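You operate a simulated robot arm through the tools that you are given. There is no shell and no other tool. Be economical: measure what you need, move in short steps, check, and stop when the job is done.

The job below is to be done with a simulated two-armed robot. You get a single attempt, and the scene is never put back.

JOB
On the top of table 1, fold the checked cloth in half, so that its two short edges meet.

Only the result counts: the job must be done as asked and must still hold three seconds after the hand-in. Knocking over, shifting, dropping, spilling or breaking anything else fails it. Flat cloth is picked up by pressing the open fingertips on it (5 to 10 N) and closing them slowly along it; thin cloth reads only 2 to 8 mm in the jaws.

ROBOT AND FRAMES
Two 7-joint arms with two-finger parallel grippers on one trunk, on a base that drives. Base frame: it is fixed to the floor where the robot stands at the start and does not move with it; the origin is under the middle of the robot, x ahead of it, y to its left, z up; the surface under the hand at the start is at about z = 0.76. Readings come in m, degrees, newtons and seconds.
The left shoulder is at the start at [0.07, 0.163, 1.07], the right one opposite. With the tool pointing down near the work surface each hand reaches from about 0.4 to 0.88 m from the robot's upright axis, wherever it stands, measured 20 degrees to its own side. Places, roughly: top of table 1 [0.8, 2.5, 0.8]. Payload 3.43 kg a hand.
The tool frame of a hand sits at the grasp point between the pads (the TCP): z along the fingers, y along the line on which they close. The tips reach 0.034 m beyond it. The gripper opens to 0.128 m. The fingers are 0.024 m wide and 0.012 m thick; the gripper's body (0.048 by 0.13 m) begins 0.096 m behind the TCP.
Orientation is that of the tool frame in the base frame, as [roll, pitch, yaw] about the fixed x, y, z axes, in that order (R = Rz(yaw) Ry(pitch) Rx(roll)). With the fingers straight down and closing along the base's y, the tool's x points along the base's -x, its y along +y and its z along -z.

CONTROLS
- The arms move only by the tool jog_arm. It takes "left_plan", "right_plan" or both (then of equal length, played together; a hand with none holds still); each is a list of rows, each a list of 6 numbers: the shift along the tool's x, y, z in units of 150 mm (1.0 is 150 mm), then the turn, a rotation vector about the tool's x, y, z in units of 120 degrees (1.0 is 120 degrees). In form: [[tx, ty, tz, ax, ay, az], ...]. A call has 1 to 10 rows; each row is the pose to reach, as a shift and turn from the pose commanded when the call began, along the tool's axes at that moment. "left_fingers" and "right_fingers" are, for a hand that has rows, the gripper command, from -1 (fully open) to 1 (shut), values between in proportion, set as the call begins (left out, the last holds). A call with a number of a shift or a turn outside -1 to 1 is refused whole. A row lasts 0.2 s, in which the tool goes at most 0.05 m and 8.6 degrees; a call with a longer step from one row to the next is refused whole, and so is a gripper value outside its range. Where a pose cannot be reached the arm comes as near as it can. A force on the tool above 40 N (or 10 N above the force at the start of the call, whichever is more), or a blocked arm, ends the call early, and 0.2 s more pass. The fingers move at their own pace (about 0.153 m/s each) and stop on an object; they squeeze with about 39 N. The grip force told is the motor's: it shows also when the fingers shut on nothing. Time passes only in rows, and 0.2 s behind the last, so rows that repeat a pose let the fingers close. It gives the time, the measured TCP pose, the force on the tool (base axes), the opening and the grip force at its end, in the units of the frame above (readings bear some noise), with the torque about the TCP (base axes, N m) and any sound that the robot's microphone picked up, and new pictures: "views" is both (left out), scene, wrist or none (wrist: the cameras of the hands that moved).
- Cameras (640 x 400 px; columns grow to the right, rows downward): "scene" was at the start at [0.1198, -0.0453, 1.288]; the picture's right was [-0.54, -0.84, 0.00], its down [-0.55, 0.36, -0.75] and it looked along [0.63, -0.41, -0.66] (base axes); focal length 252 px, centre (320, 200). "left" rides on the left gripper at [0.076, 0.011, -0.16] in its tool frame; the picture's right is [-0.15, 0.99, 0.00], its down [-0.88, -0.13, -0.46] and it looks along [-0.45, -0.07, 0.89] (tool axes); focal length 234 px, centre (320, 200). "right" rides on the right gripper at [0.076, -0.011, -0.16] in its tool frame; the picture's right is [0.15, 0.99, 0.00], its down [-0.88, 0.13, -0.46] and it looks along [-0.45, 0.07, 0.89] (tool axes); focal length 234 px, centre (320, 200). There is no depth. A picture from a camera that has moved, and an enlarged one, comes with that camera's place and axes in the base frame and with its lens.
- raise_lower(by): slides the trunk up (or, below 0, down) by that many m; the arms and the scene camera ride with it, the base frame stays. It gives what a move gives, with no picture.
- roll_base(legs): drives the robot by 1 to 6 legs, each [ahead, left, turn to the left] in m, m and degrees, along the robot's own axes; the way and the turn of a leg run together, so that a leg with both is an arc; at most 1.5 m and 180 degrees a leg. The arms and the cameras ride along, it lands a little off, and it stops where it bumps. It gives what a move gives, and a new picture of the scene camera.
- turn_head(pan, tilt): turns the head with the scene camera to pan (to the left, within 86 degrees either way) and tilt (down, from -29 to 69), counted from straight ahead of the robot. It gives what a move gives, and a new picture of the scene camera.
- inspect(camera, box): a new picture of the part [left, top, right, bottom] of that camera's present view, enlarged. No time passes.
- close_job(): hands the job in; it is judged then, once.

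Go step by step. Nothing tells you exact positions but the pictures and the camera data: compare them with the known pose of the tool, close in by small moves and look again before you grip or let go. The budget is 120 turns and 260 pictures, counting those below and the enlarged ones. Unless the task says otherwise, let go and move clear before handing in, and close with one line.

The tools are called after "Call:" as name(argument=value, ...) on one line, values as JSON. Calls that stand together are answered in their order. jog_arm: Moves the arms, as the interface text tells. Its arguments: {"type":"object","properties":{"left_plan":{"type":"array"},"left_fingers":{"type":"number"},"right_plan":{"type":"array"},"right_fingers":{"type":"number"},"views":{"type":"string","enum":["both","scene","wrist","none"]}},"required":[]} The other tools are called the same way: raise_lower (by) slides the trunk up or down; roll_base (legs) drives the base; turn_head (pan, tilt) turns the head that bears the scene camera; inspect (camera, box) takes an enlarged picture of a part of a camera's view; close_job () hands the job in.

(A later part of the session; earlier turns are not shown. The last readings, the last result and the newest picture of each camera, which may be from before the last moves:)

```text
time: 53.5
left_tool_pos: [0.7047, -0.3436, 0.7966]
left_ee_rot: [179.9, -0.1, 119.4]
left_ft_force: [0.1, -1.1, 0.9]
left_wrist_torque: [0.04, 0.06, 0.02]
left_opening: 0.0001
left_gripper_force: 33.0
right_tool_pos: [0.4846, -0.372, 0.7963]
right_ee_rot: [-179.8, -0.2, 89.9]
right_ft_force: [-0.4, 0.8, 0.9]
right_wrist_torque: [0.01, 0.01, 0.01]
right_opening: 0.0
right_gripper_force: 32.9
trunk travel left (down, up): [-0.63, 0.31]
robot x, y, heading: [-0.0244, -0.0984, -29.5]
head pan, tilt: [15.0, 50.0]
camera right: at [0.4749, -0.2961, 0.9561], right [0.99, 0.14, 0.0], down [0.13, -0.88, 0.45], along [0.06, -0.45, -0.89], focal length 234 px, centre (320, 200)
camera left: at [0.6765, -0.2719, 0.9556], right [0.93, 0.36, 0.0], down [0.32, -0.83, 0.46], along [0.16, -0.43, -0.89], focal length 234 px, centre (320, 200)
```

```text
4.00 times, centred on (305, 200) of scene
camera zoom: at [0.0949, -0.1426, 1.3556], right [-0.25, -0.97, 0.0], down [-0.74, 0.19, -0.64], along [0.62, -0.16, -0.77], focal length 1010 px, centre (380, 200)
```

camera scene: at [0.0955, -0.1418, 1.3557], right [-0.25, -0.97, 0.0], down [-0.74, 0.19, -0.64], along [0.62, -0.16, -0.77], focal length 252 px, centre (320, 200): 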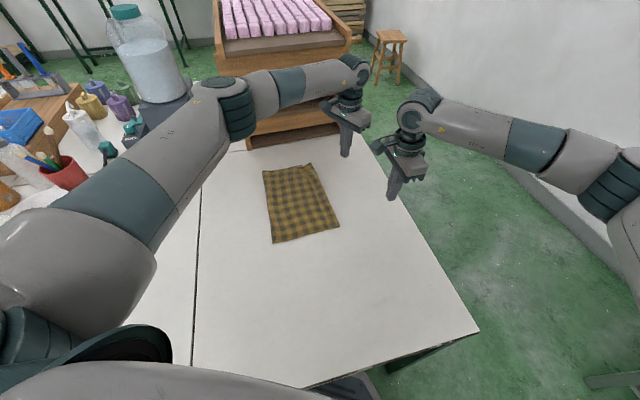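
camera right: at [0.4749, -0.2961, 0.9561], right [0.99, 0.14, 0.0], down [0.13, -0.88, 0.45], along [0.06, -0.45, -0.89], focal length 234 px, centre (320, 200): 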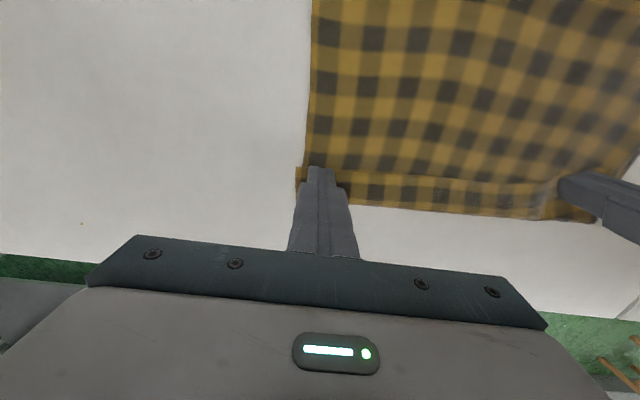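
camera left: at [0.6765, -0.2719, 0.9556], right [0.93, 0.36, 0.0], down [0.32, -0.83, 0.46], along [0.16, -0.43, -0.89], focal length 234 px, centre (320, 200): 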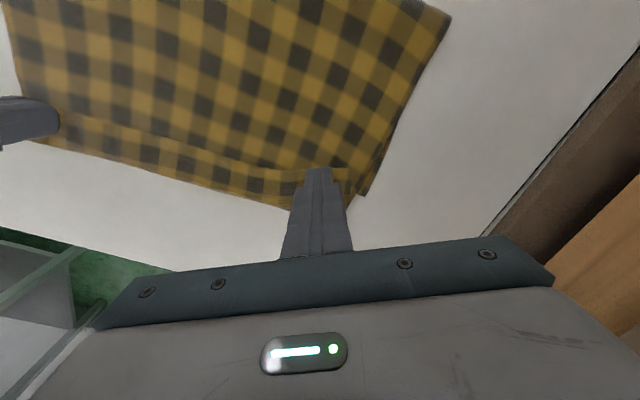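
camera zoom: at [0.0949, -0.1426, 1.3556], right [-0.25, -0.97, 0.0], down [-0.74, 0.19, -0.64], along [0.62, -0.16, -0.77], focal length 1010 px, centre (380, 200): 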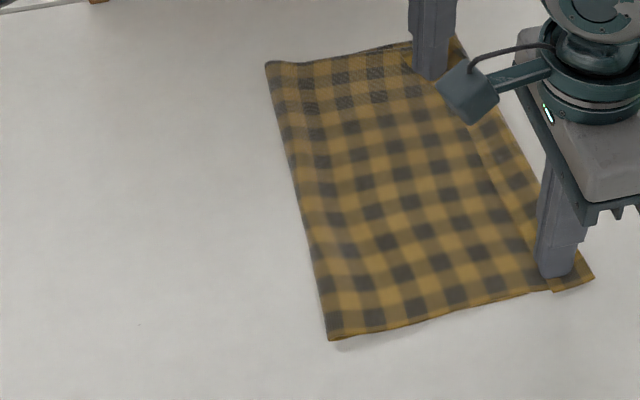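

That stroke dragged the whole cloth 10 cm instead of unrolling the hem. New approach: pinch the hem's edge and carry it back to unfold the cloth. Then I'll fold again low, catching the edge itself between the fingers (closing across the edge) so no hem forms. Raising first to look.

Call:
jog_arm(left_plan=[[0, 0, -0.15, 0, 0, 0], [0, 0, -0.4, 0, 0, 0], [0, 0, -0.4, 0, 0, 0]], right_plan=[[0, 0, -0.15, 0, 0, 0], [0, 0, -0.4, 0, 0, 0], [0, 0, -0.4, 0, 0, 0]], left_fingers=0.5, right_fingers=0.5, views="wrist")

Call:
inspect(camera="right", box=[270, 100, 430, 220])

Call:
inspect(camera="left", box=[240, 100, 400, 220])

```text
time: 54.3
left_tool_pos: [0.7077, -0.3407, 0.8571]
left_ee_rot: [-180.0, 0.0, 119.4]
left_ft_force: [0.8, 0.6, 0.0]
left_wrist_torque: [0.02, 0.04, 0.01]
left_opening: 0.0322
left_gripper_force: 0.1
right_tool_pos: [0.487, -0.3723, 0.8569]
right_ee_rot: [-179.7, -0.1, 89.8]
right_ft_force: [0.0, -0.2, -0.4]
right_wrist_torque: [0.03, 0.0, 0.0]
right_opening: 0.0318
right_gripper_force: 0.1
trunk travel left (down, up): [-0.63, 0.31]
robot x, y, heading: [-0.0227, -0.0968, -29.6]
head pan, tilt: [15.0, 50.0]
camera right: at [0.4758, -0.2953, 1.0161], right [0.99, 0.14, 0.0], down [0.13, -0.88, 0.45], along [0.06, -0.45, -0.89], focal length 234 px, centre (320, 200)
camera left: at [0.6791, -0.2696, 1.015], right [0.93, 0.36, 0.0], down [0.32, -0.83, 0.46], along [0.16, -0.43, -0.89], focal length 234 px, centre (320, 200)
```

right: 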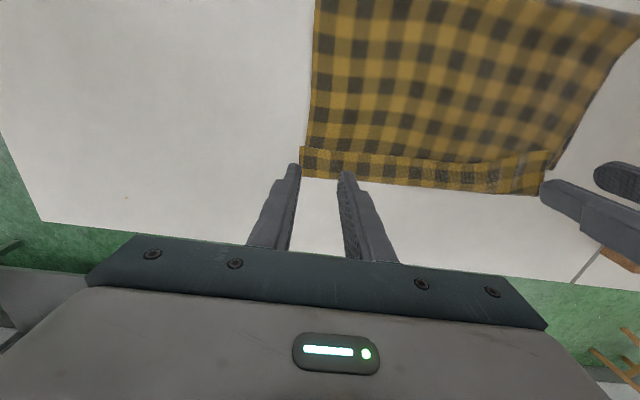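
left: 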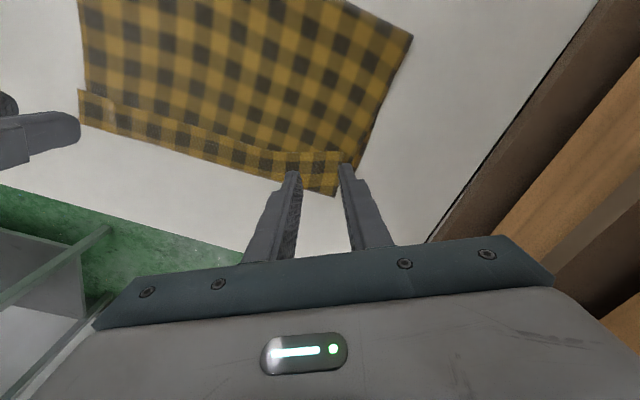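

```text
3.33 times, centred on (350, 160) of right
camera zoom: at [0.4758, -0.2953, 1.0161], right [0.99, 0.14, 0.0], down [0.13, -0.88, 0.45], along [0.06, -0.45, -0.89], focal length 781 px, centre (220, 333)
```

zoom: 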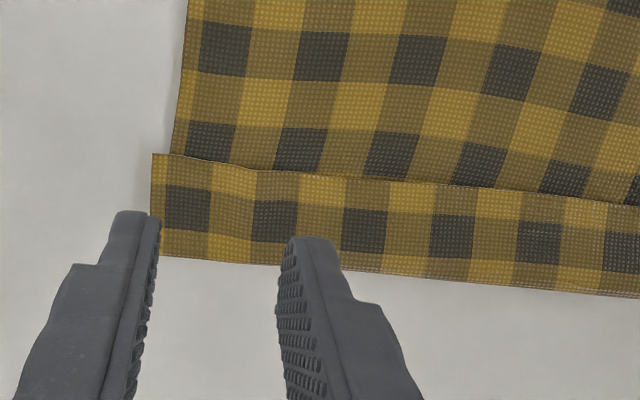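

```text
3.33 times, centred on (320, 160) of left
camera zoom: at [0.6791, -0.2696, 1.015], right [0.93, 0.36, 0.0], down [0.32, -0.83, 0.46], along [0.16, -0.43, -0.89], focal length 781 px, centre (320, 333)
```

zoom: 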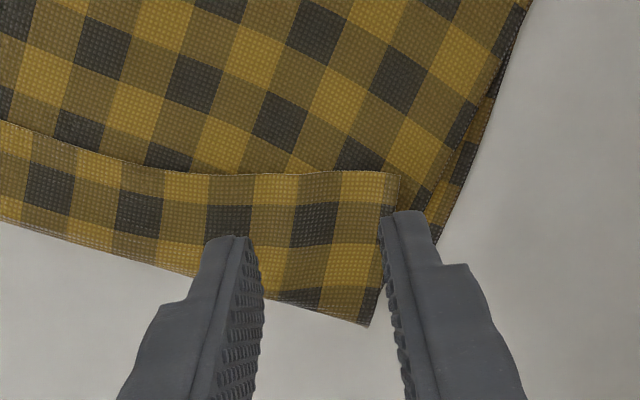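

Call:
jog_arm(left_plan=[[-0.004, -0.115, 0.05, 0, 0, 0], [-0.004, -0.115, 0.2, 0, 0, 0], [-0.004, -0.115, 0.33, 0, 0, 0], [-0.004, -0.115, 0.39, 0, 0, 0], [-0.004, -0.115, 0.4, 0, 0, 0]], right_plan=[[0.02, 0.053, 0.05, 0, 0, 0], [0.02, 0.053, 0.2, 0, 0, 0], [0.02, 0.053, 0.33, 0, 0, 0], [0.02, 0.053, 0.39, 0, 0, 0], [0.02, 0.053, 0.4, 0, 0, 0]], views="wrist")

```text
time: 55.5
left_tool_pos: [0.6893, -0.3517, 0.799]
left_ee_rot: [180.0, 0.1, 119.4]
left_ft_force: [0.0, -0.3, 0.9]
left_wrist_torque: [-0.07, 0.02, -0.01]
left_opening: 0.0321
left_gripper_force: 0.0
right_tool_pos: [0.4929, -0.368, 0.7973]
right_ee_rot: [-179.8, 0.0, 89.9]
right_ft_force: [-0.6, -0.7, 1.5]
right_wrist_torque: [-0.04, 0.05, 0.0]
right_opening: 0.032
right_gripper_force: 0.1
trunk travel left (down, up): [-0.63, 0.31]
robot x, y, heading: [-0.0257, -0.0967, -29.5]
head pan, tilt: [15.0, 50.0]
camera right: at [0.4833, -0.2913, 0.956], right [0.99, 0.14, 0.0], down [0.13, -0.88, 0.45], along [0.06, -0.45, -0.89], focal length 234 px, centre (320, 200)
camera left: at [0.6615, -0.2798, 0.956], right [0.93, 0.36, 0.0], down [0.32, -0.83, 0.46], along [0.16, -0.43, -0.89], focal length 234 px, centre (320, 200)
```

right: 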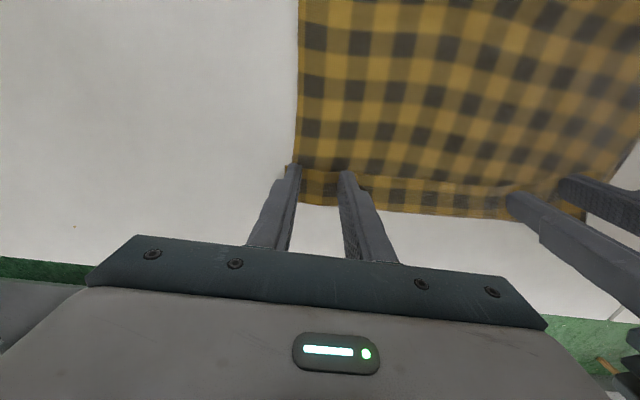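
left: 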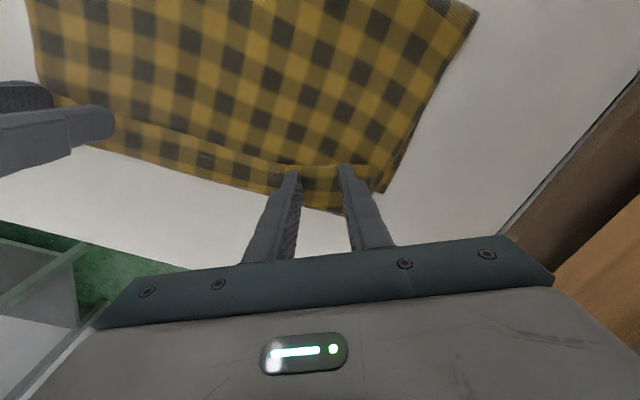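

Both hands are placed on the flap edge. I'll press a touch more while closing stepwise.

Call:
jog_arm(left_plan=[[0, 0, 0.008, 0, 0, 0], [0, 0, 0.014, 0, 0, 0]], right_plan=[[0, 0, 0.006, 0, 0, 0], [0, 0, 0.01, 0, 0, 0]], views="none")

Call:
jog_arm(left_plan=[[0, 0, 0, 0, 0, 0]], right_plan=[[0, 0, 0, 0, 0, 0]], left_fingers=0.6, right_fingers=0.6, views="none")

```text
time: 56.1
left_tool_pos: [0.6892, -0.3518, 0.796]
left_ee_rot: [179.9, 0.2, 119.3]
left_ft_force: [1.3, 1.0, 7.5]
left_wrist_torque: [0.01, -0.07, -0.04]
left_opening: 0.0321
left_gripper_force: 0.0
right_tool_pos: [0.4943, -0.3683, 0.7965]
right_ee_rot: [-179.9, -0.1, 89.8]
right_ft_force: [0.0, -0.9, 5.9]
right_wrist_torque: [-0.03, 0.02, 0.0]
right_opening: 0.0321
right_gripper_force: 0.0
trunk travel left (down, up): [-0.63, 0.31]
robot x, y, heading: [-0.0216, -0.0967, -29.6]
head pan, tilt: [15.0, 50.0]
```

```text
time: 56.5
left_tool_pos: [0.6892, -0.3519, 0.7957]
left_ee_rot: [180.0, 0.1, 119.4]
left_ft_force: [-0.5, -0.2, 10.4]
left_wrist_torque: [0.04, -0.06, 0.01]
left_opening: 0.0245
left_gripper_force: 0.1
right_tool_pos: [0.4931, -0.3677, 0.7965]
right_ee_rot: [-179.9, 0.0, 89.8]
right_ft_force: [1.2, 0.8, 5.5]
right_wrist_torque: [0.01, 0.0, 0.02]
right_opening: 0.025
right_gripper_force: 0.1
trunk travel left (down, up): [-0.63, 0.31]
robot x, y, heading: [-0.0198, -0.1002, -29.8]
head pan, tilt: [15.0, 50.0]
```

Call:
jog_arm(left_plan=[[0, 0, 0, 0, 0, 0]], right_plan=[[0, 0, 0.004, 0, 0, 0]], left_fingers=0.74, right_fingers=0.74, views="none")

Call:
jog_arm(left_plan=[[0, 0, 0, 0, 0, 0]], right_plan=[[0, 0, 0, 0, 0, 0]], left_fingers=0.87, right_fingers=0.87, views="none")

Call:
jog_arm(left_plan=[[0, 0, 0, 0, 0, 0], [0, 0, 0, 0, 0, 0], [0, 0, 0, 0, 0, 0]], right_plan=[[0, 0, 0, 0, 0, 0], [0, 0, 0, 0, 0, 0], [0, 0, 0, 0, 0, 0]], left_fingers=1.0, right_fingers=1.0, views="wrist")

```text
time: 56.9
left_tool_pos: [0.6887, -0.3509, 0.7969]
left_ee_rot: [180.0, 0.1, 119.3]
left_ft_force: [-0.7, 0.1, 10.2]
left_wrist_torque: [0.04, -0.03, -0.03]
left_opening: 0.0164
left_gripper_force: 0.1
right_tool_pos: [0.4932, -0.3668, 0.7963]
right_ee_rot: [-179.9, -0.1, 89.9]
right_ft_force: [0.5, 0.3, 9.2]
right_wrist_torque: [-0.02, 0.05, 0.03]
right_opening: 0.0162
right_gripper_force: 0.0
trunk travel left (down, up): [-0.63, 0.31]
robot x, y, heading: [-0.02, -0.0982, -29.6]
head pan, tilt: [15.0, 50.0]
```

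```text
time: 57.3
left_tool_pos: [0.6878, -0.3518, 0.7972]
left_ee_rot: [179.9, 0.1, 119.4]
left_ft_force: [-3.0, -1.5, 11.4]
left_wrist_torque: [0.03, 0.12, 0.02]
left_opening: 0.0086
left_gripper_force: 0.3
right_tool_pos: [0.4939, -0.3664, 0.7965]
right_ee_rot: [-179.9, -0.1, 89.9]
right_ft_force: [3.2, 0.0, 10.3]
right_wrist_torque: [-0.05, -0.06, 0.05]
right_opening: 0.0097
right_gripper_force: 1.0
trunk travel left (down, up): [-0.63, 0.31]
robot x, y, heading: [-0.0209, -0.0982, -29.7]
head pan, tilt: [15.0, 50.0]
```

```text
time: 58.1
left_tool_pos: [0.6868, -0.3514, 0.7969]
left_ee_rot: [180.0, 0.0, 119.3]
left_ft_force: [-12.8, -1.1, 14.5]
left_wrist_torque: [-0.08, 0.46, -0.07]
left_opening: 0.0025
left_gripper_force: 37.3
right_tool_pos: [0.4946, -0.3677, 0.7953]
right_ee_rot: [-180.0, 0.0, 89.9]
right_ft_force: [15.1, 1.0, 8.8]
right_wrist_torque: [-0.03, -0.49, 0.06]
right_opening: 0.0029
right_gripper_force: 37.8
trunk travel left (down, up): [-0.63, 0.31]
robot x, y, heading: [-0.0199, -0.0952, -29.5]
head pan, tilt: [15.0, 50.0]
camera right: at [0.4827, -0.291, 0.9556], right [0.99, 0.14, 0.0], down [0.13, -0.88, 0.45], along [0.07, -0.45, -0.89], focal length 234 px, centre (320, 200)
camera left: at [0.6593, -0.28, 0.955], right [0.93, 0.36, 0.0], down [0.32, -0.83, 0.46], along [0.16, -0.43, -0.89], focal length 234 px, centre (320, 200)
```

right: 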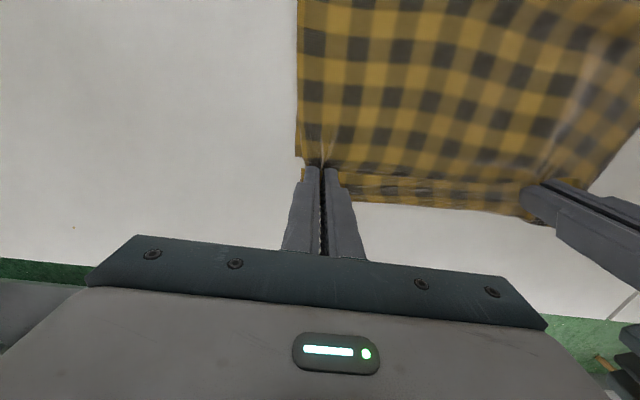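
left: 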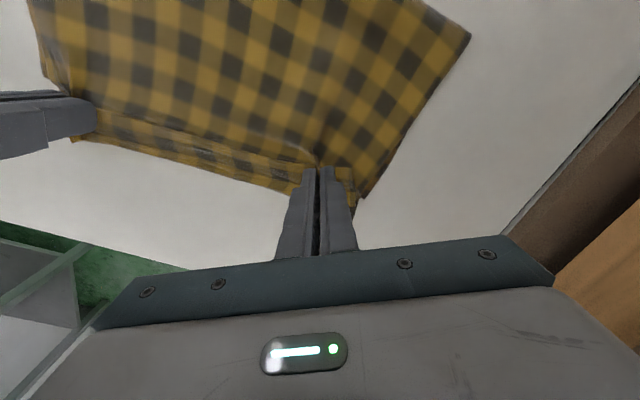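

The grip reads 2.5–2.9 mm, so flap and upper layer are both caught; that's fine for unfolding. I'll lift and check that the bottom layer stays down.

Call:
jog_arm(left_plan=[[0.0, 0.0, -0.1, 0, 0, 0], [0.05, 0.03, -0.2, 0, 0, 0], [0.1, 0.06, -0.35, 0, 0, 0], [0.17, 0.1, -0.5, 0, 0, 0]], right_plan=[[0, 0, -0.1, 0, 0, 0], [0.06, 0, -0.2, 0, 0, 0], [0.12, 0, -0.35, 0, 0, 0], [0.2, 0, -0.5, 0, 0, 0]], views="both")

Call:
inspect(camera="scene", box=[250, 130, 380, 250])

```text
time: 59.1
left_tool_pos: [0.691, -0.3226, 0.8711]
left_ee_rot: [-180.0, 0.1, 119.2]
left_ft_force: [-13.6, -0.6, -0.5]
left_wrist_torque: [-0.06, 0.48, -0.06]
left_opening: 0.0024
left_gripper_force: 37.4
right_tool_pos: [0.4956, -0.337, 0.8695]
right_ee_rot: [-179.8, 0.0, 89.8]
right_ft_force: [14.0, 2.3, -0.8]
right_wrist_torque: [0.05, -0.49, 0.11]
right_opening: 0.003
right_gripper_force: 37.2
trunk travel left (down, up): [-0.63, 0.31]
robot x, y, heading: [-0.0178, -0.0981, -29.7]
head pan, tilt: [15.0, 50.0]
camera scene: at [0.0948, -0.1398, 1.3557], right [-0.25, -0.97, 0.0], down [-0.74, 0.19, -0.64], along [0.62, -0.16, -0.77], focal length 252 px, centre (320, 200)
camera right: at [0.4851, -0.2608, 1.0291], right [0.99, 0.14, 0.0], down [0.13, -0.88, 0.45], along [0.06, -0.45, -0.89], focal length 234 px, centre (320, 200)
camera left: at [0.6624, -0.2506, 1.0285], right [0.93, 0.36, 0.0], down [0.32, -0.83, 0.46], along [0.16, -0.43, -0.89], focal length 234 px, centre (320, 200)
```

scene: 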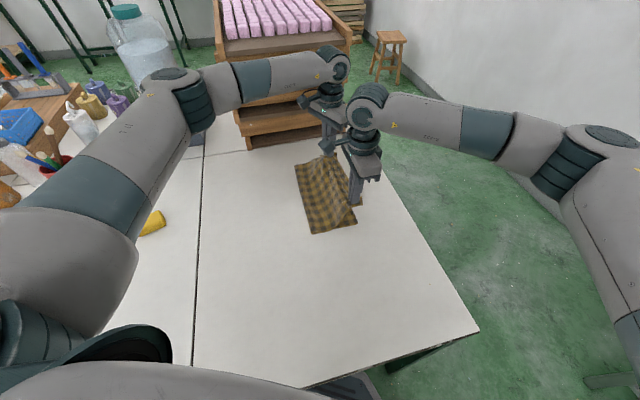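
right: 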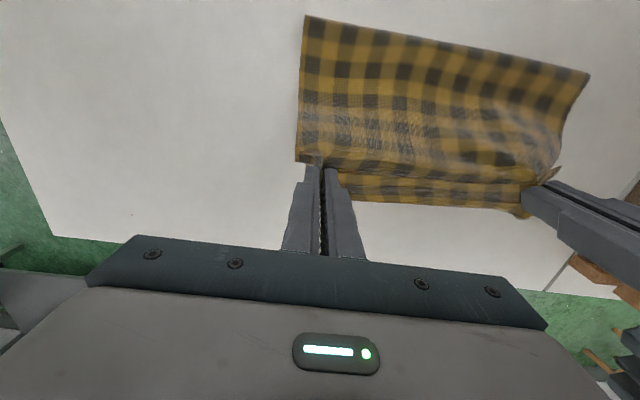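
left: 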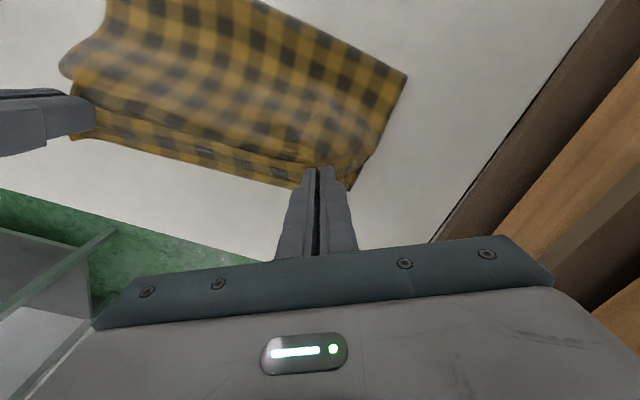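

```text
3.33 times, centred on (315, 190) of scene
camera zoom: at [0.0948, -0.1398, 1.3557], right [-0.25, -0.97, 0.0], down [-0.74, 0.19, -0.64], along [0.62, -0.16, -0.77], focal length 842 px, centre (337, 233)
```

zoom: 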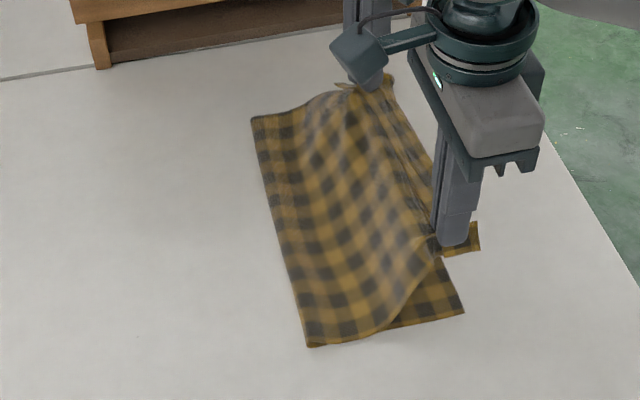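

The bottom layer stays flat and only the upper layer is held. I'll carry it back toward +y by driving the base, to unfold it.

Call:
roll_base(legs=[[-0.0687, 0.122, 0], [-0.0687, 0.122, 0]])

Call:
inspect(camera="scene", box=[300, 120, 480, 250])

```text
time: 61.4
left_tool_pos: [0.693, -0.0421, 0.8689]
left_ee_rot: [179.9, 0.0, 119.3]
left_ft_force: [-14.2, -2.3, 0.3]
left_wrist_torque: [-0.06, 0.47, -0.06]
left_opening: 0.0026
left_gripper_force: 37.3
right_tool_pos: [0.4986, -0.057, 0.8697]
right_ee_rot: [-179.9, -0.1, 89.9]
right_ft_force: [13.6, 2.0, 0.2]
right_wrist_torque: [0.06, -0.49, 0.11]
right_opening: 0.0031
right_gripper_force: 37.5
trunk travel left (down, up): [-0.63, 0.31]
robot x, y, heading: [-0.0215, 0.1843, -29.7]
head pan, tilt: [15.0, 50.0]
camera scene: at [0.0983, 0.1391, 1.3556], right [-0.25, -0.97, 0.0], down [-0.74, 0.19, -0.64], along [0.62, -0.16, -0.77], focal length 252 px, centre (320, 200)
```

scene: 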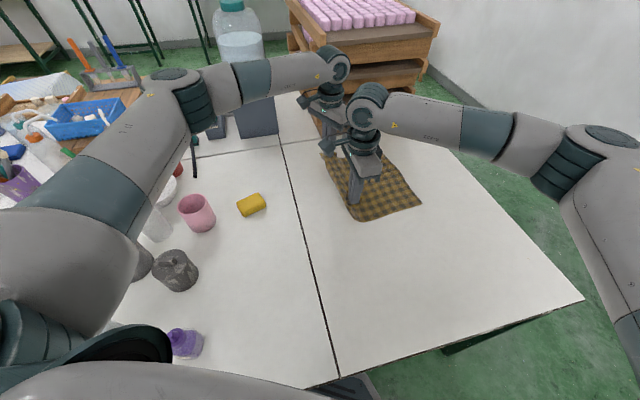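

```text
3.08 times, centred on (390, 185) of scene
camera zoom: at [0.0983, 0.1391, 1.3556], right [-0.25, -0.97, 0.0], down [-0.74, 0.19, -0.64], along [0.62, -0.16, -0.77], focal length 777 px, centre (105, 246)
```

zoom: 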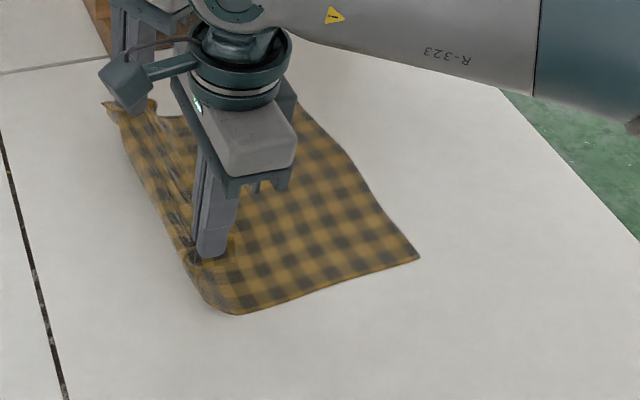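

It unfolded well. I'll lower while continuing +y, then release to lay it flat.

Call:
jog_arm(left_plan=[[0.08, 0.045, 0.05, 0, 0, 0], [0.16, 0.09, 0.1, 0, 0, 0], [0.24, 0.135, 0.2, 0, 0, 0], [0.32, 0.18, 0.3, 0, 0, 0], [0.407, 0.229, 0.38, 0, 0, 0], [0.407, 0.229, 0.44, 0, 0, 0]], right_plan=[[0.09, 0, 0.05, 0, 0, 0], [0.19, 0, 0.1, 0, 0, 0], [0.29, 0, 0.2, 0, 0, 0], [0.39, 0, 0.3, 0, 0, 0], [0.48, 0, 0.38, 0, 0, 0], [0.48, 0, 0.45, 0, 0, 0]], views="both")

```text
time: 62.8
left_tool_pos: [0.6933, 0.0261, 0.8039]
left_ee_rot: [-180.0, 0.0, 119.4]
left_ft_force: [-9.3, -0.5, -0.4]
left_wrist_torque: [-0.02, 0.34, -0.05]
left_opening: 0.0022
left_gripper_force: 37.3
right_tool_pos: [0.4996, 0.0138, 0.8005]
right_ee_rot: [-179.8, -0.1, 89.9]
right_ft_force: [9.6, 0.8, 0.3]
right_wrist_torque: [0.04, -0.32, 0.04]
right_opening: 0.0029
right_gripper_force: 37.3
trunk travel left (down, up): [-0.63, 0.31]
robot x, y, heading: [-0.0194, 0.1829, -29.4]
head pan, tilt: [15.0, 50.0]
camera scene: at [0.0985, 0.1383, 1.3556], right [-0.25, -0.97, 0.0], down [-0.74, 0.19, -0.64], along [0.62, -0.16, -0.77], focal length 252 px, centre (320, 200)
camera right: at [0.4893, 0.0905, 0.9605], right [0.99, 0.15, 0.0], down [0.13, -0.88, 0.45], along [0.06, -0.45, -0.89], focal length 234 px, centre (320, 200)
camera left: at [0.6652, 0.0977, 0.9618], right [0.93, 0.36, 0.0], down [0.32, -0.83, 0.46], along [0.16, -0.43, -0.89], focal length 234 px, centre (320, 200)
```

scene: 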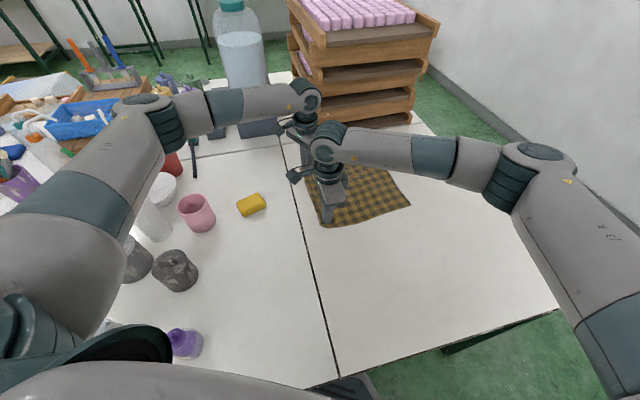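
right: 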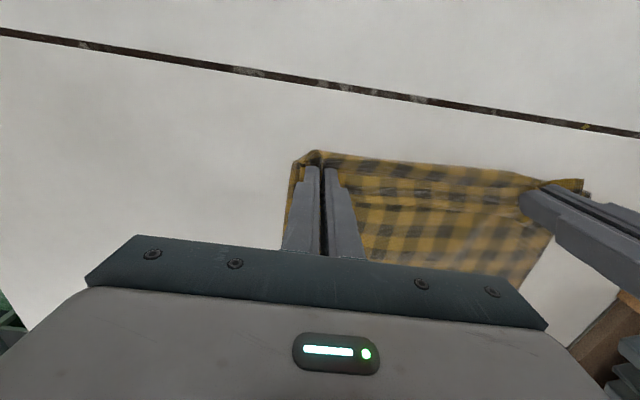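
left: 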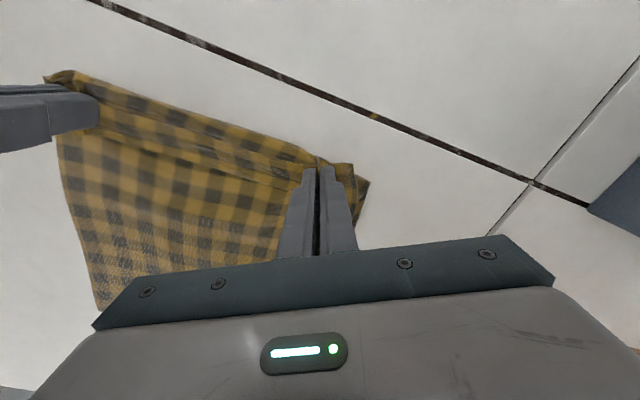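

Call:
jog_arm(left_plan=[[0, 0, 0, 0, 0, 0], [0, 0, -0.05, 0, 0, 0], [0, 0, -0.25, 0, 0, 0], [0, 0, -0.5, 0, 0, 0], [0, 0, -0.75, 0, 0, 0], [0, 0, -0.9, 0, 0, 0]], right_plan=[[0, 0, 0, 0, 0, 0], [0, 0, -0.05, 0, 0, 0], [0, 0, -0.25, 0, 0, 0], [0, 0, -0.5, 0, 0, 0], [0, 0, -0.75, 0, 0, 0], [0, 0, -0.9, 0, 0, 0]], left_fingers=0.4, right_fingers=0.4, views="both")

Call:
inspect(camera="right", box=[260, 100, 580, 300])

Call:
inspect(camera="left", box=[60, 80, 380, 280])

```text
time: 64.2
left_tool_pos: [0.6939, 0.0269, 0.9372]
left_ee_rot: [179.9, 0.1, 119.4]
left_ft_force: [0.2, 0.9, 0.1]
left_wrist_torque: [0.0, 0.0, 0.01]
left_opening: 0.0384
left_gripper_force: 0.0
right_tool_pos: [0.4992, 0.0142, 0.937]
right_ee_rot: [-179.8, -0.1, 89.9]
right_ft_force: [0.4, 0.6, -0.6]
right_wrist_torque: [-0.01, -0.01, 0.01]
right_opening: 0.0385
right_gripper_force: 0.0
trunk travel left (down, up): [-0.63, 0.31]
robot x, y, heading: [-0.018, 0.1802, -29.4]
head pan, tilt: [15.0, 50.0]
camera scene: at [0.0978, 0.1391, 1.3556], right [-0.25, -0.97, 0.0], down [-0.74, 0.19, -0.64], along [0.62, -0.16, -0.77], focal length 252 px, centre (320, 200)
camera right: at [0.4881, 0.0911, 1.0967], right [0.99, 0.15, 0.0], down [0.13, -0.88, 0.45], along [0.06, -0.45, -0.89], focal length 234 px, centre (320, 200)
camera left: at [0.6658, 0.0991, 1.0961], right [0.93, 0.36, 0.0], down [0.32, -0.83, 0.46], along [0.16, -0.42, -0.89], focal length 234 px, centre (320, 200)
```

scene: 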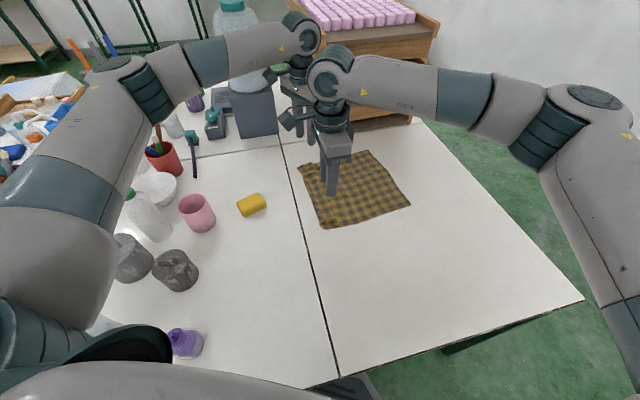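
right: 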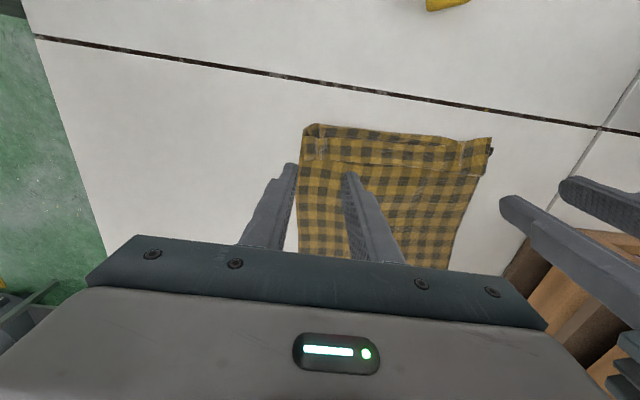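
left: 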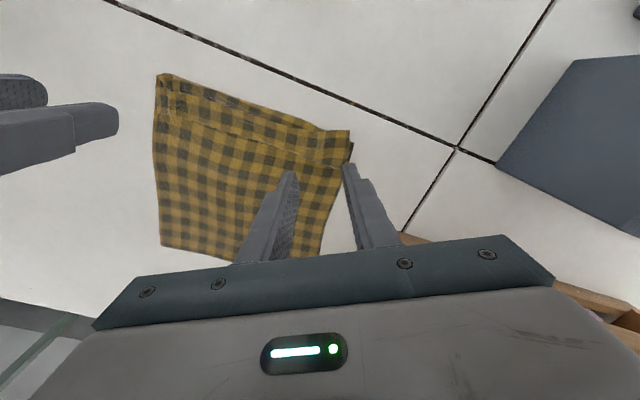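

```text
2.00 times, centred on (420, 200) of right
camera zoom: at [0.4881, 0.0911, 1.0967], right [0.99, 0.15, 0.0], down [0.13, -0.88, 0.45], along [0.06, -0.45, -0.89], focal length 468 px, centre (120, 200)
```

zoom: 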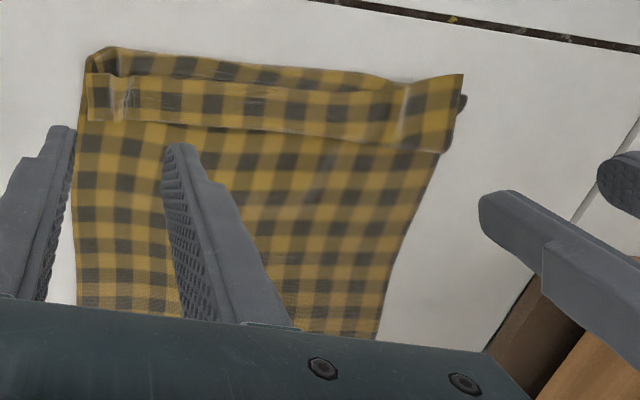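

```text
2.00 times, centred on (220, 180) of left
camera zoom: at [0.6658, 0.0991, 1.0961], right [0.93, 0.36, 0.0], down [0.32, -0.83, 0.46], along [0.16, -0.42, -0.89], focal length 468 px, centre (520, 240)
```

zoom: 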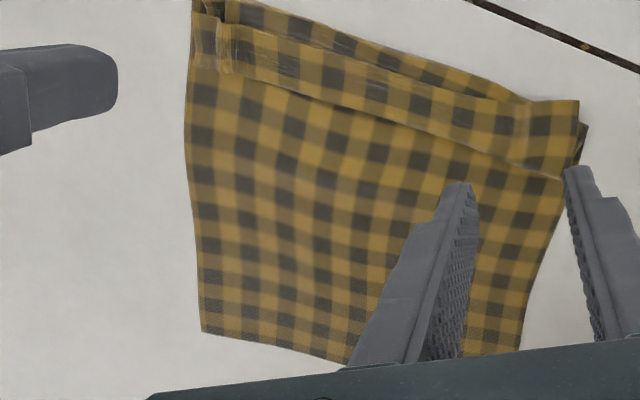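

It's unfolded, but a flat Z-pleat remains near the left edge, with the true edge lying on top and facing +y. I'll pin the cloth with the left fingertips and lightly brush the flap outward (+y) with the right.

Call:
jog_arm(left_plan=[[-0.11, -0.13, 0, 0, 0, 0], [-0.22, -0.26, 0, 0, 0, 0], [-0.33, -0.39, 0.05, 0, 0, 0], [-0.452, -0.515, 0.2, 0, 0, 0], [-0.452, -0.515, 0.4, 0, 0, 0], [-0.452, -0.515, 0.6, 0, 0, 0], [-0.452, -0.515, 0.8, 0, 0, 0], [-0.452, -0.515, 0.9, 0, 0, 0], [-0.452, -0.515, 0.945, 0, 0, 0]], right_plan=[[-0.03, -0.03, 0, 0, 0, 0], [-0.075, -0.06, 0, 0, 0, 0], [-0.075, -0.06, 0.1, 0, 0, 0], [-0.075, -0.06, 0.25, 0, 0, 0], [-0.075, -0.06, 0.4, 0, 0, 0], [-0.075, -0.06, 0.55, 0, 0, 0], [-0.075, -0.06, 0.7, 0, 0, 0], [-0.075, -0.06, 0.82, 0, 0, 0], [-0.075, -0.06, 0.9, 0, 0, 0]], left_fingers=1.0, right_fingers=1.0, views="wrist")

```text
time: 66.2
left_tool_pos: [0.6609, -0.069, 0.7955]
left_ee_rot: [-179.9, 0.0, 119.4]
left_ft_force: [0.1, 0.4, 0.2]
left_wrist_torque: [0.04, 0.01, 0.01]
left_opening: 0.0
left_gripper_force: 32.8
right_tool_pos: [0.4889, 0.0041, 0.8014]
right_ee_rot: [-179.8, -0.1, 90.0]
right_ft_force: [1.1, -0.4, -0.3]
right_wrist_torque: [0.02, -0.01, 0.01]
right_opening: 0.0
right_gripper_force: 33.3
trunk travel left (down, up): [-0.63, 0.31]
robot x, y, heading: [-0.0206, 0.1833, -29.5]
head pan, tilt: [15.0, 50.0]
camera right: at [0.479, 0.0796, 0.9597], right [0.99, 0.15, 0.0], down [0.13, -0.88, 0.45], along [0.06, -0.45, -0.89], focal length 234 px, centre (320, 200)
camera left: at [0.632, 0.0014, 0.9542], right [0.93, 0.36, 0.0], down [0.32, -0.83, 0.46], along [0.16, -0.43, -0.89], focal length 234 px, centre (320, 200)
```

right: 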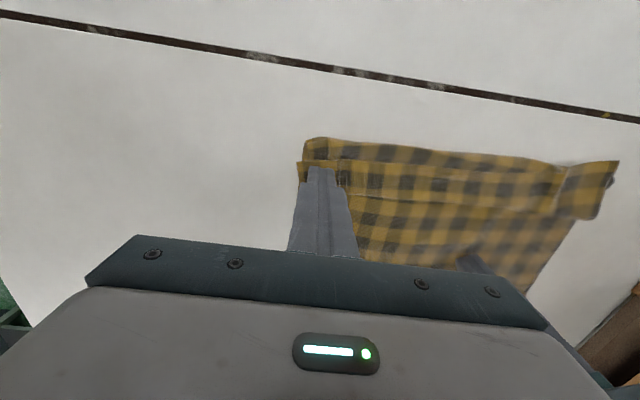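
left: 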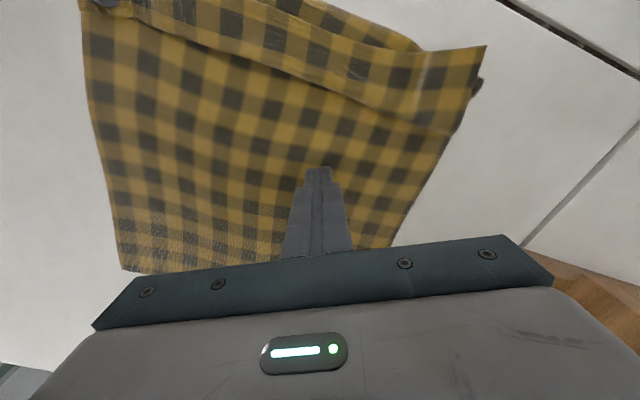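

Call:
jog_arm(left_plan=[[0, 0, 0.008, 0, 0, 0], [0, 0, 0.016, 0, 0, 0], [0, 0, 0.016, 0, 0, 0], [0, 0, 0.016, 0, 0, 0], [0, 0, 0.016, 0, 0, 0], [0, 0, 0.016, 0, 0, 0], [0, 0, 0.016, 0, 0, 0], [0, 0, 0.016, 0, 0, 0], [0, 0, 0.016, 0, 0, 0], [0, 0, 0.016, 0, 0, 0]], right_plan=[[0, 0, 0.01, 0, 0, 0], [0, 0, 0.018, 0, 0, 0], [0.08, 0, 0.018, 0, 0, 0], [0.16, 0, 0.018, 0, 0, 0], [0.24, 0, 0.018, 0, 0, 0], [0.32, 0, 0.018, 0, 0, 0], [0.4, 0, 0.018, 0, 0, 0], [0.48, 0, 0.018, 0, 0, 0], [0.56, 0, 0.018, 0, 0, 0], [0.64, 0, 0.018, 0, 0, 0]], views="wrist")

```text
time: 68.4
left_tool_pos: [0.6609, -0.0695, 0.7947]
left_ee_rot: [180.0, 0.1, 119.4]
left_ft_force: [-0.4, -1.7, 12.1]
left_wrist_torque: [-0.07, 0.01, 0.04]
left_opening: 0.0
left_gripper_force: 33.1
right_tool_pos: [0.4885, 0.1005, 0.8006]
right_ee_rot: [-179.8, -0.1, 90.0]
right_ft_force: [0.0, 0.1, -0.4]
right_wrist_torque: [0.01, 0.03, 0.0]
right_opening: 0.0
right_gripper_force: 32.7
trunk travel left (down, up): [-0.63, 0.31]
robot x, y, heading: [-0.0211, 0.1778, -29.6]
head pan, tilt: [15.0, 50.0]
camera right: at [0.4783, 0.1762, 0.9596], right [0.99, 0.15, 0.0], down [0.13, -0.88, 0.45], along [0.06, -0.45, -0.89], focal length 234 px, centre (320, 200)
camera left: at [0.6317, 0.0024, 0.9533], right [0.93, 0.36, 0.0], down [0.32, -0.83, 0.46], along [0.16, -0.43, -0.89], focal length 234 px, centre (320, 200)
```

right: 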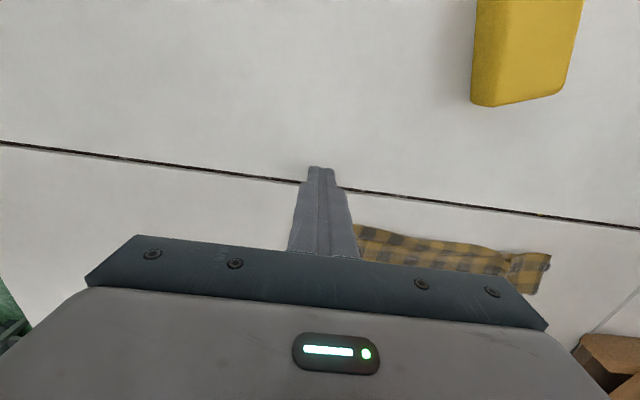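
left: 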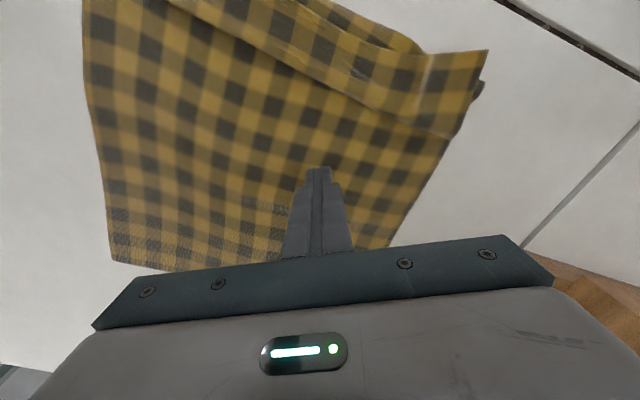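

Call:
jog_arm(right_plan=[[0, 0, -0.3, 0, 0, 0], [0, 0, -0.6, 0, 0, 0], [-0.2, 0, -0.8, 0, 0, 0]], views="wrist")

Call:
inspect(camera="right", box=[260, 120, 580, 320])

```text
time: 69.2
left_tool_pos: [0.6588, -0.0699, 0.7954]
left_ee_rot: [179.8, 0.1, 119.5]
left_ft_force: [0.5, -0.5, 13.4]
left_wrist_torque: [-0.03, 0.01, -0.01]
left_opening: 0.0
left_gripper_force: 33.2
right_tool_pos: [0.4891, 0.0702, 0.92]
right_ee_rot: [-179.9, 0.0, 89.9]
right_ft_force: [0.2, -0.5, -0.5]
right_wrist_torque: [0.03, -0.01, -0.01]
right_opening: 0.0001
right_gripper_force: 33.1
trunk travel left (down, up): [-0.63, 0.31]
robot x, y, heading: [-0.0185, 0.1806, -29.3]
head pan, tilt: [15.0, 50.0]
camera right: at [0.4788, 0.1464, 1.0789], right [0.99, 0.15, 0.0], down [0.13, -0.88, 0.45], along [0.06, -0.45, -0.89], focal length 234 px, centre (320, 200)
```

right: 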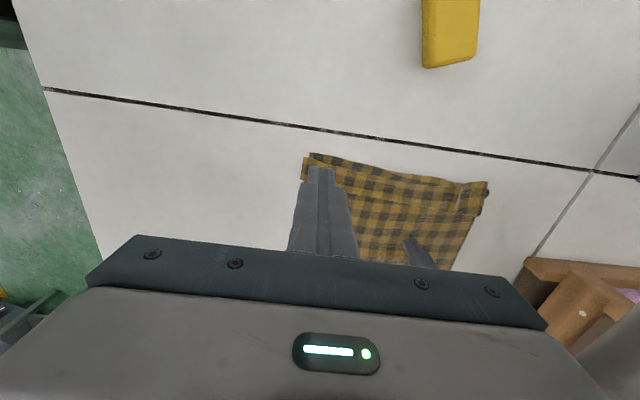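

```text
2.00 times, centred on (420, 220) of right
camera zoom: at [0.4788, 0.1464, 1.0789], right [0.99, 0.15, 0.0], down [0.13, -0.88, 0.45], along [0.06, -0.45, -0.89], focal length 468 px, centre (120, 160)
```

zoom: 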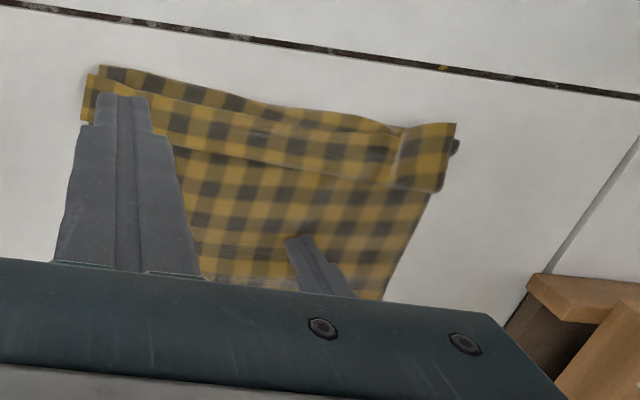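

The brushing gains little, so here's a better idea. I'll pinch the cloth on its midline with the fingers closing along y (a ridge on the fold line) and lift it so both halves hang straight, which also opens the pleat. Then I'll lay it down with both short edges together. First I'll rotate the hands and look.

Call:
jog_arm(left_plan=[[0, 0, -0.15, 0, 0, 0], [0, 0, -0.35, 0, 0, -0.05], [-0.01, 0.03, -0.5, 0, 0, -0.11], [-0.02, 0.06, -0.65, 0, 0, -0.17], [-0.03, 0.1, -0.83, 0, 0, -0.23], [-0.04, 0.14, -0.83, 0, 0, -0.29], [-0.05, 0.18, -0.83, 0, 0, -0.35], [-0.06, 0.22, -0.83, 0, 0, -0.41], [-0.073, 0.265, -0.83, 0, 0, -0.46], [-0.073, 0.265, -0.83, 0, 0, -0.505]], right_plan=[[-0.05, 0, 0, 0, 0, -0.07], [-0.15, 0, 0, 0, 0, -0.14], [-0.25, 0, 0, 0, 0, -0.21], [-0.35, 0, 0, 0, 0, -0.28], [-0.45, 0, 0, 0, 0, -0.35], [-0.55, 0, 0, 0, 0, -0.42], [-0.65, 0, 0, 0, 0, -0.49], [-0.75, 0, 0, 0, 0, -0.56], [-0.82, 0, 0, 0, 0, -0.63], [-0.87, 0, 0, 0, 0, -0.7]], left_fingers=0.5, right_fingers=0.5, views="both")

```text
time: 71.4
left_tool_pos: [0.7005, -0.0609, 0.9191]
left_ee_rot: [-180.0, -0.1, -179.7]
left_ft_force: [-0.2, 0.1, 0.5]
left_wrist_torque: [-0.04, -0.01, 0.03]
left_opening: 0.0321
left_gripper_force: 0.1
right_tool_pos: [0.4904, -0.061, 0.9195]
right_ee_rot: [179.8, -0.1, 174.1]
right_ft_force: [0.3, -0.2, 0.2]
right_wrist_torque: [-0.01, -0.02, 0.01]
right_opening: 0.0319
right_gripper_force: 0.1
trunk travel left (down, up): [-0.63, 0.31]
robot x, y, heading: [-0.0154, 0.186, -29.2]
head pan, tilt: [15.0, 50.0]
camera scene: at [0.098, 0.1389, 1.3557], right [-0.25, -0.97, 0.0], down [-0.74, 0.19, -0.64], along [0.62, -0.16, -0.77], focal length 252 px, centre (320, 200)
camera right: at [0.4149, -0.0651, 1.0795], right [-0.04, 1.0, 0.0], down [0.89, 0.04, 0.45], along [0.45, 0.02, -0.89], focal length 234 px, centre (320, 200)
camera left: at [0.6237, -0.0482, 1.0768], right [0.14, 0.99, 0.0], down [0.88, -0.13, 0.46], along [0.45, -0.07, -0.89], focal length 234 px, centre (320, 200)
```

scene: 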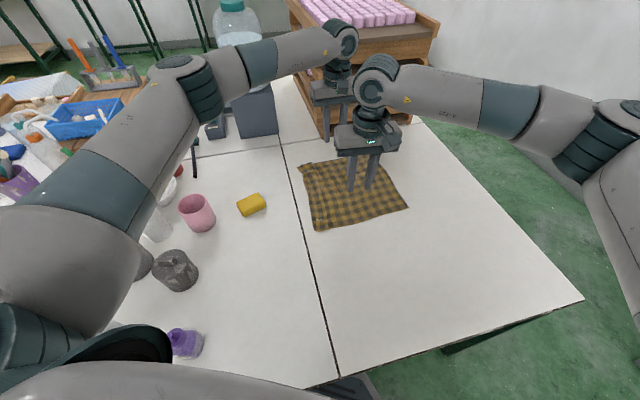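
right: 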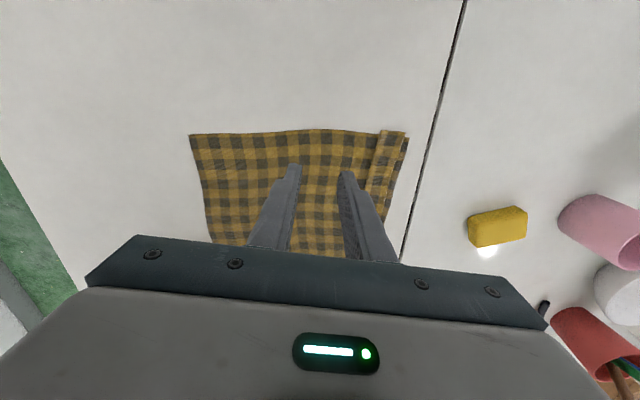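
left: 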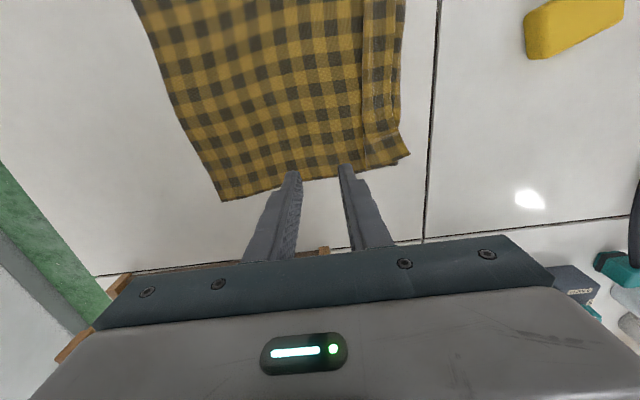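

The cloth geometry is clear: right edge from (0.484, −0.237) to (0.766, −0.225), with the midline 0.192 from it, just clear of the pleat. I'll bring both hands down on the midline.

Call:
jog_arm(left_plan=[[-0.05, 0.08, 0.1, 0, 0, -0.018], [-0.13, 0.187, 0.2, 0, 0, -0.018], [-0.13, 0.187, 0.4, 0, 0, -0.018], [-0.13, 0.187, 0.6, 0, 0, -0.018], [-0.13, 0.187, 0.74, 0, 0, -0.018], [-0.13, 0.187, 0.794, 0, 0, -0.018], [-0.13, 0.187, 0.794, 0, 0, -0.018]], right_plan=[[-0.08, 0.06, 0.1, 0, 0, -0.03], [-0.187, 0.137, 0.2, 0, 0, -0.07], [-0.187, 0.137, 0.4, 0, 0, -0.07], [-0.187, 0.137, 0.6, 0, 0, -0.07], [-0.187, 0.137, 0.74, 0, 0, -0.07], [-0.187, 0.137, 0.797, 0, 0, -0.07], [-0.187, 0.137, 0.797, 0, 0, -0.07]], views="wrist")

```text
time: 73.0
left_tool_pos: [0.7187, -0.0312, 0.7994]
left_ee_rot: [179.9, 0.0, -177.9]
left_ft_force: [0.0, -0.2, -1.2]
left_wrist_torque: [-0.02, -0.01, 0.01]
left_opening: 0.0318
left_gripper_force: 0.0
right_tool_pos: [0.5183, -0.0442, 0.8001]
right_ee_rot: [179.9, -0.3, -177.5]
right_ft_force: [0.1, 0.1, -0.1]
right_wrist_torque: [-0.02, 0.0, -0.03]
right_opening: 0.0324
right_gripper_force: 0.1
trunk travel left (down, up): [-0.63, 0.31]
robot x, y, heading: [-0.0187, 0.1846, -29.5]
head pan, tilt: [15.0, 50.0]
camera right: at [0.4443, -0.0579, 0.959], right [-0.19, 0.98, 0.0], down [0.88, 0.17, 0.45], along [0.44, 0.09, -0.89], focal length 234 px, centre (320, 200)
camera left: at [0.6426, -0.0221, 0.9579], right [0.11, 0.99, 0.0], down [0.88, -0.1, 0.46], along [0.45, -0.05, -0.89], focal length 234 px, centre (320, 200)
```

right: 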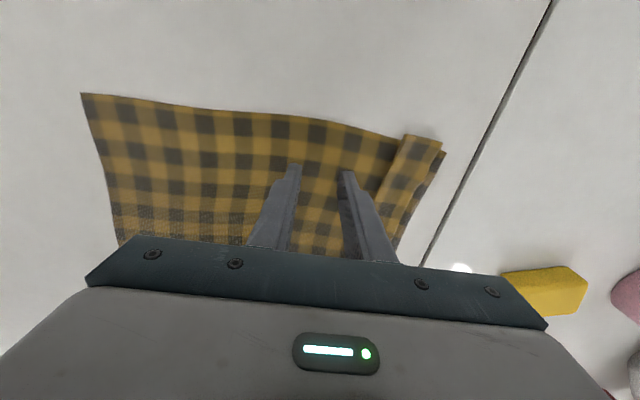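
left: 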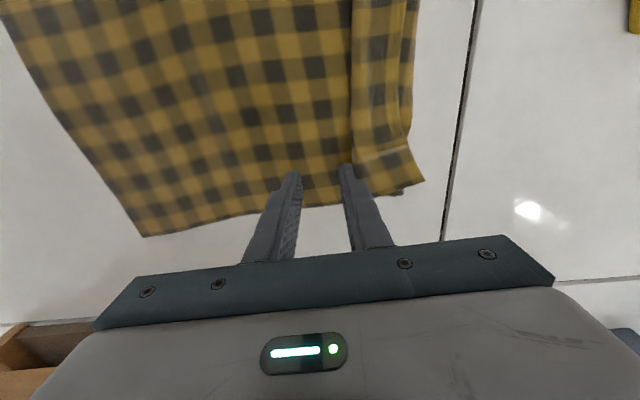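

Call:
jog_arm(left_plan=[[0, 0, 0.015, 0, 0, 0], [0, 0, 0.03, 0, 0, 0], [0, 0, 0.034, 0, 0, 0]], right_plan=[[0, 0, 0.015, 0, 0, 0], [0, 0, 0.03, 0, 0, 0], [0, 0, 0.034, 0, 0, 0]], views="none")

```text
time: 73.8
left_tool_pos: [0.7181, -0.0305, 0.7956]
left_ee_rot: [-179.9, 0.1, -177.7]
left_ft_force: [0.2, 0.3, 2.7]
left_wrist_torque: [0.01, 0.01, 0.0]
left_opening: 0.0322
left_gripper_force: 0.1
right_tool_pos: [0.519, -0.0422, 0.7942]
right_ee_rot: [179.9, -0.3, -177.7]
right_ft_force: [-1.9, 0.0, 4.0]
right_wrist_torque: [-0.07, 0.06, -0.03]
right_opening: 0.0319
right_gripper_force: 0.1
trunk travel left (down, up): [-0.63, 0.31]
robot x, y, heading: [-0.0217, 0.1818, -29.6]
head pan, tilt: [15.0, 50.0]
```

Call:
jog_arm(left_plan=[[0, 0, 0.01, 0, 0, 0], [0, 0, 0.012, 0, 0, 0]], right_plan=[[0, 0, 0.006, 0, 0, 0], [0, 0, 0.008, 0, 0, 0]], left_fingers=0.6, right_fingers=0.6, views="none")

Call:
jog_arm(left_plan=[[0, 0, 0, 0, 0, 0]], right_plan=[[0, 0, 0, 0, 0, 0]], left_fingers=0.72, right_fingers=0.72, views="none")

```text
time: 74.4
left_tool_pos: [0.7185, -0.0318, 0.7954]
left_ee_rot: [-179.8, 0.1, -177.9]
left_ft_force: [1.9, -1.4, 8.3]
left_wrist_torque: [0.03, -0.07, -0.03]
left_opening: 0.0254
left_gripper_force: 0.1
right_tool_pos: [0.5192, -0.0432, 0.7947]
right_ee_rot: [179.9, 0.0, -177.7]
right_ft_force: [2.5, 0.5, 12.4]
right_wrist_torque: [-0.13, -0.09, 0.01]
right_opening: 0.025
right_gripper_force: 0.1
trunk travel left (down, up): [-0.63, 0.31]
robot x, y, heading: [-0.0175, 0.1848, -29.6]
head pan, tilt: [15.0, 50.0]
```

```text
time: 74.8
left_tool_pos: [0.7183, -0.0299, 0.7943]
left_ee_rot: [-179.9, 0.2, -177.8]
left_ft_force: [1.3, 0.0, 9.0]
left_wrist_torque: [0.03, 0.02, 0.02]
left_opening: 0.0169
left_gripper_force: 0.0
right_tool_pos: [0.518, -0.041, 0.7959]
right_ee_rot: [179.9, 0.0, -177.6]
right_ft_force: [1.1, 0.9, 15.2]
right_wrist_torque: [0.01, -0.05, 0.02]
right_opening: 0.0162
right_gripper_force: 0.1
trunk travel left (down, up): [-0.63, 0.31]
robot x, y, heading: [-0.0215, 0.18, -29.6]
head pan, tilt: [15.0, 50.0]
```

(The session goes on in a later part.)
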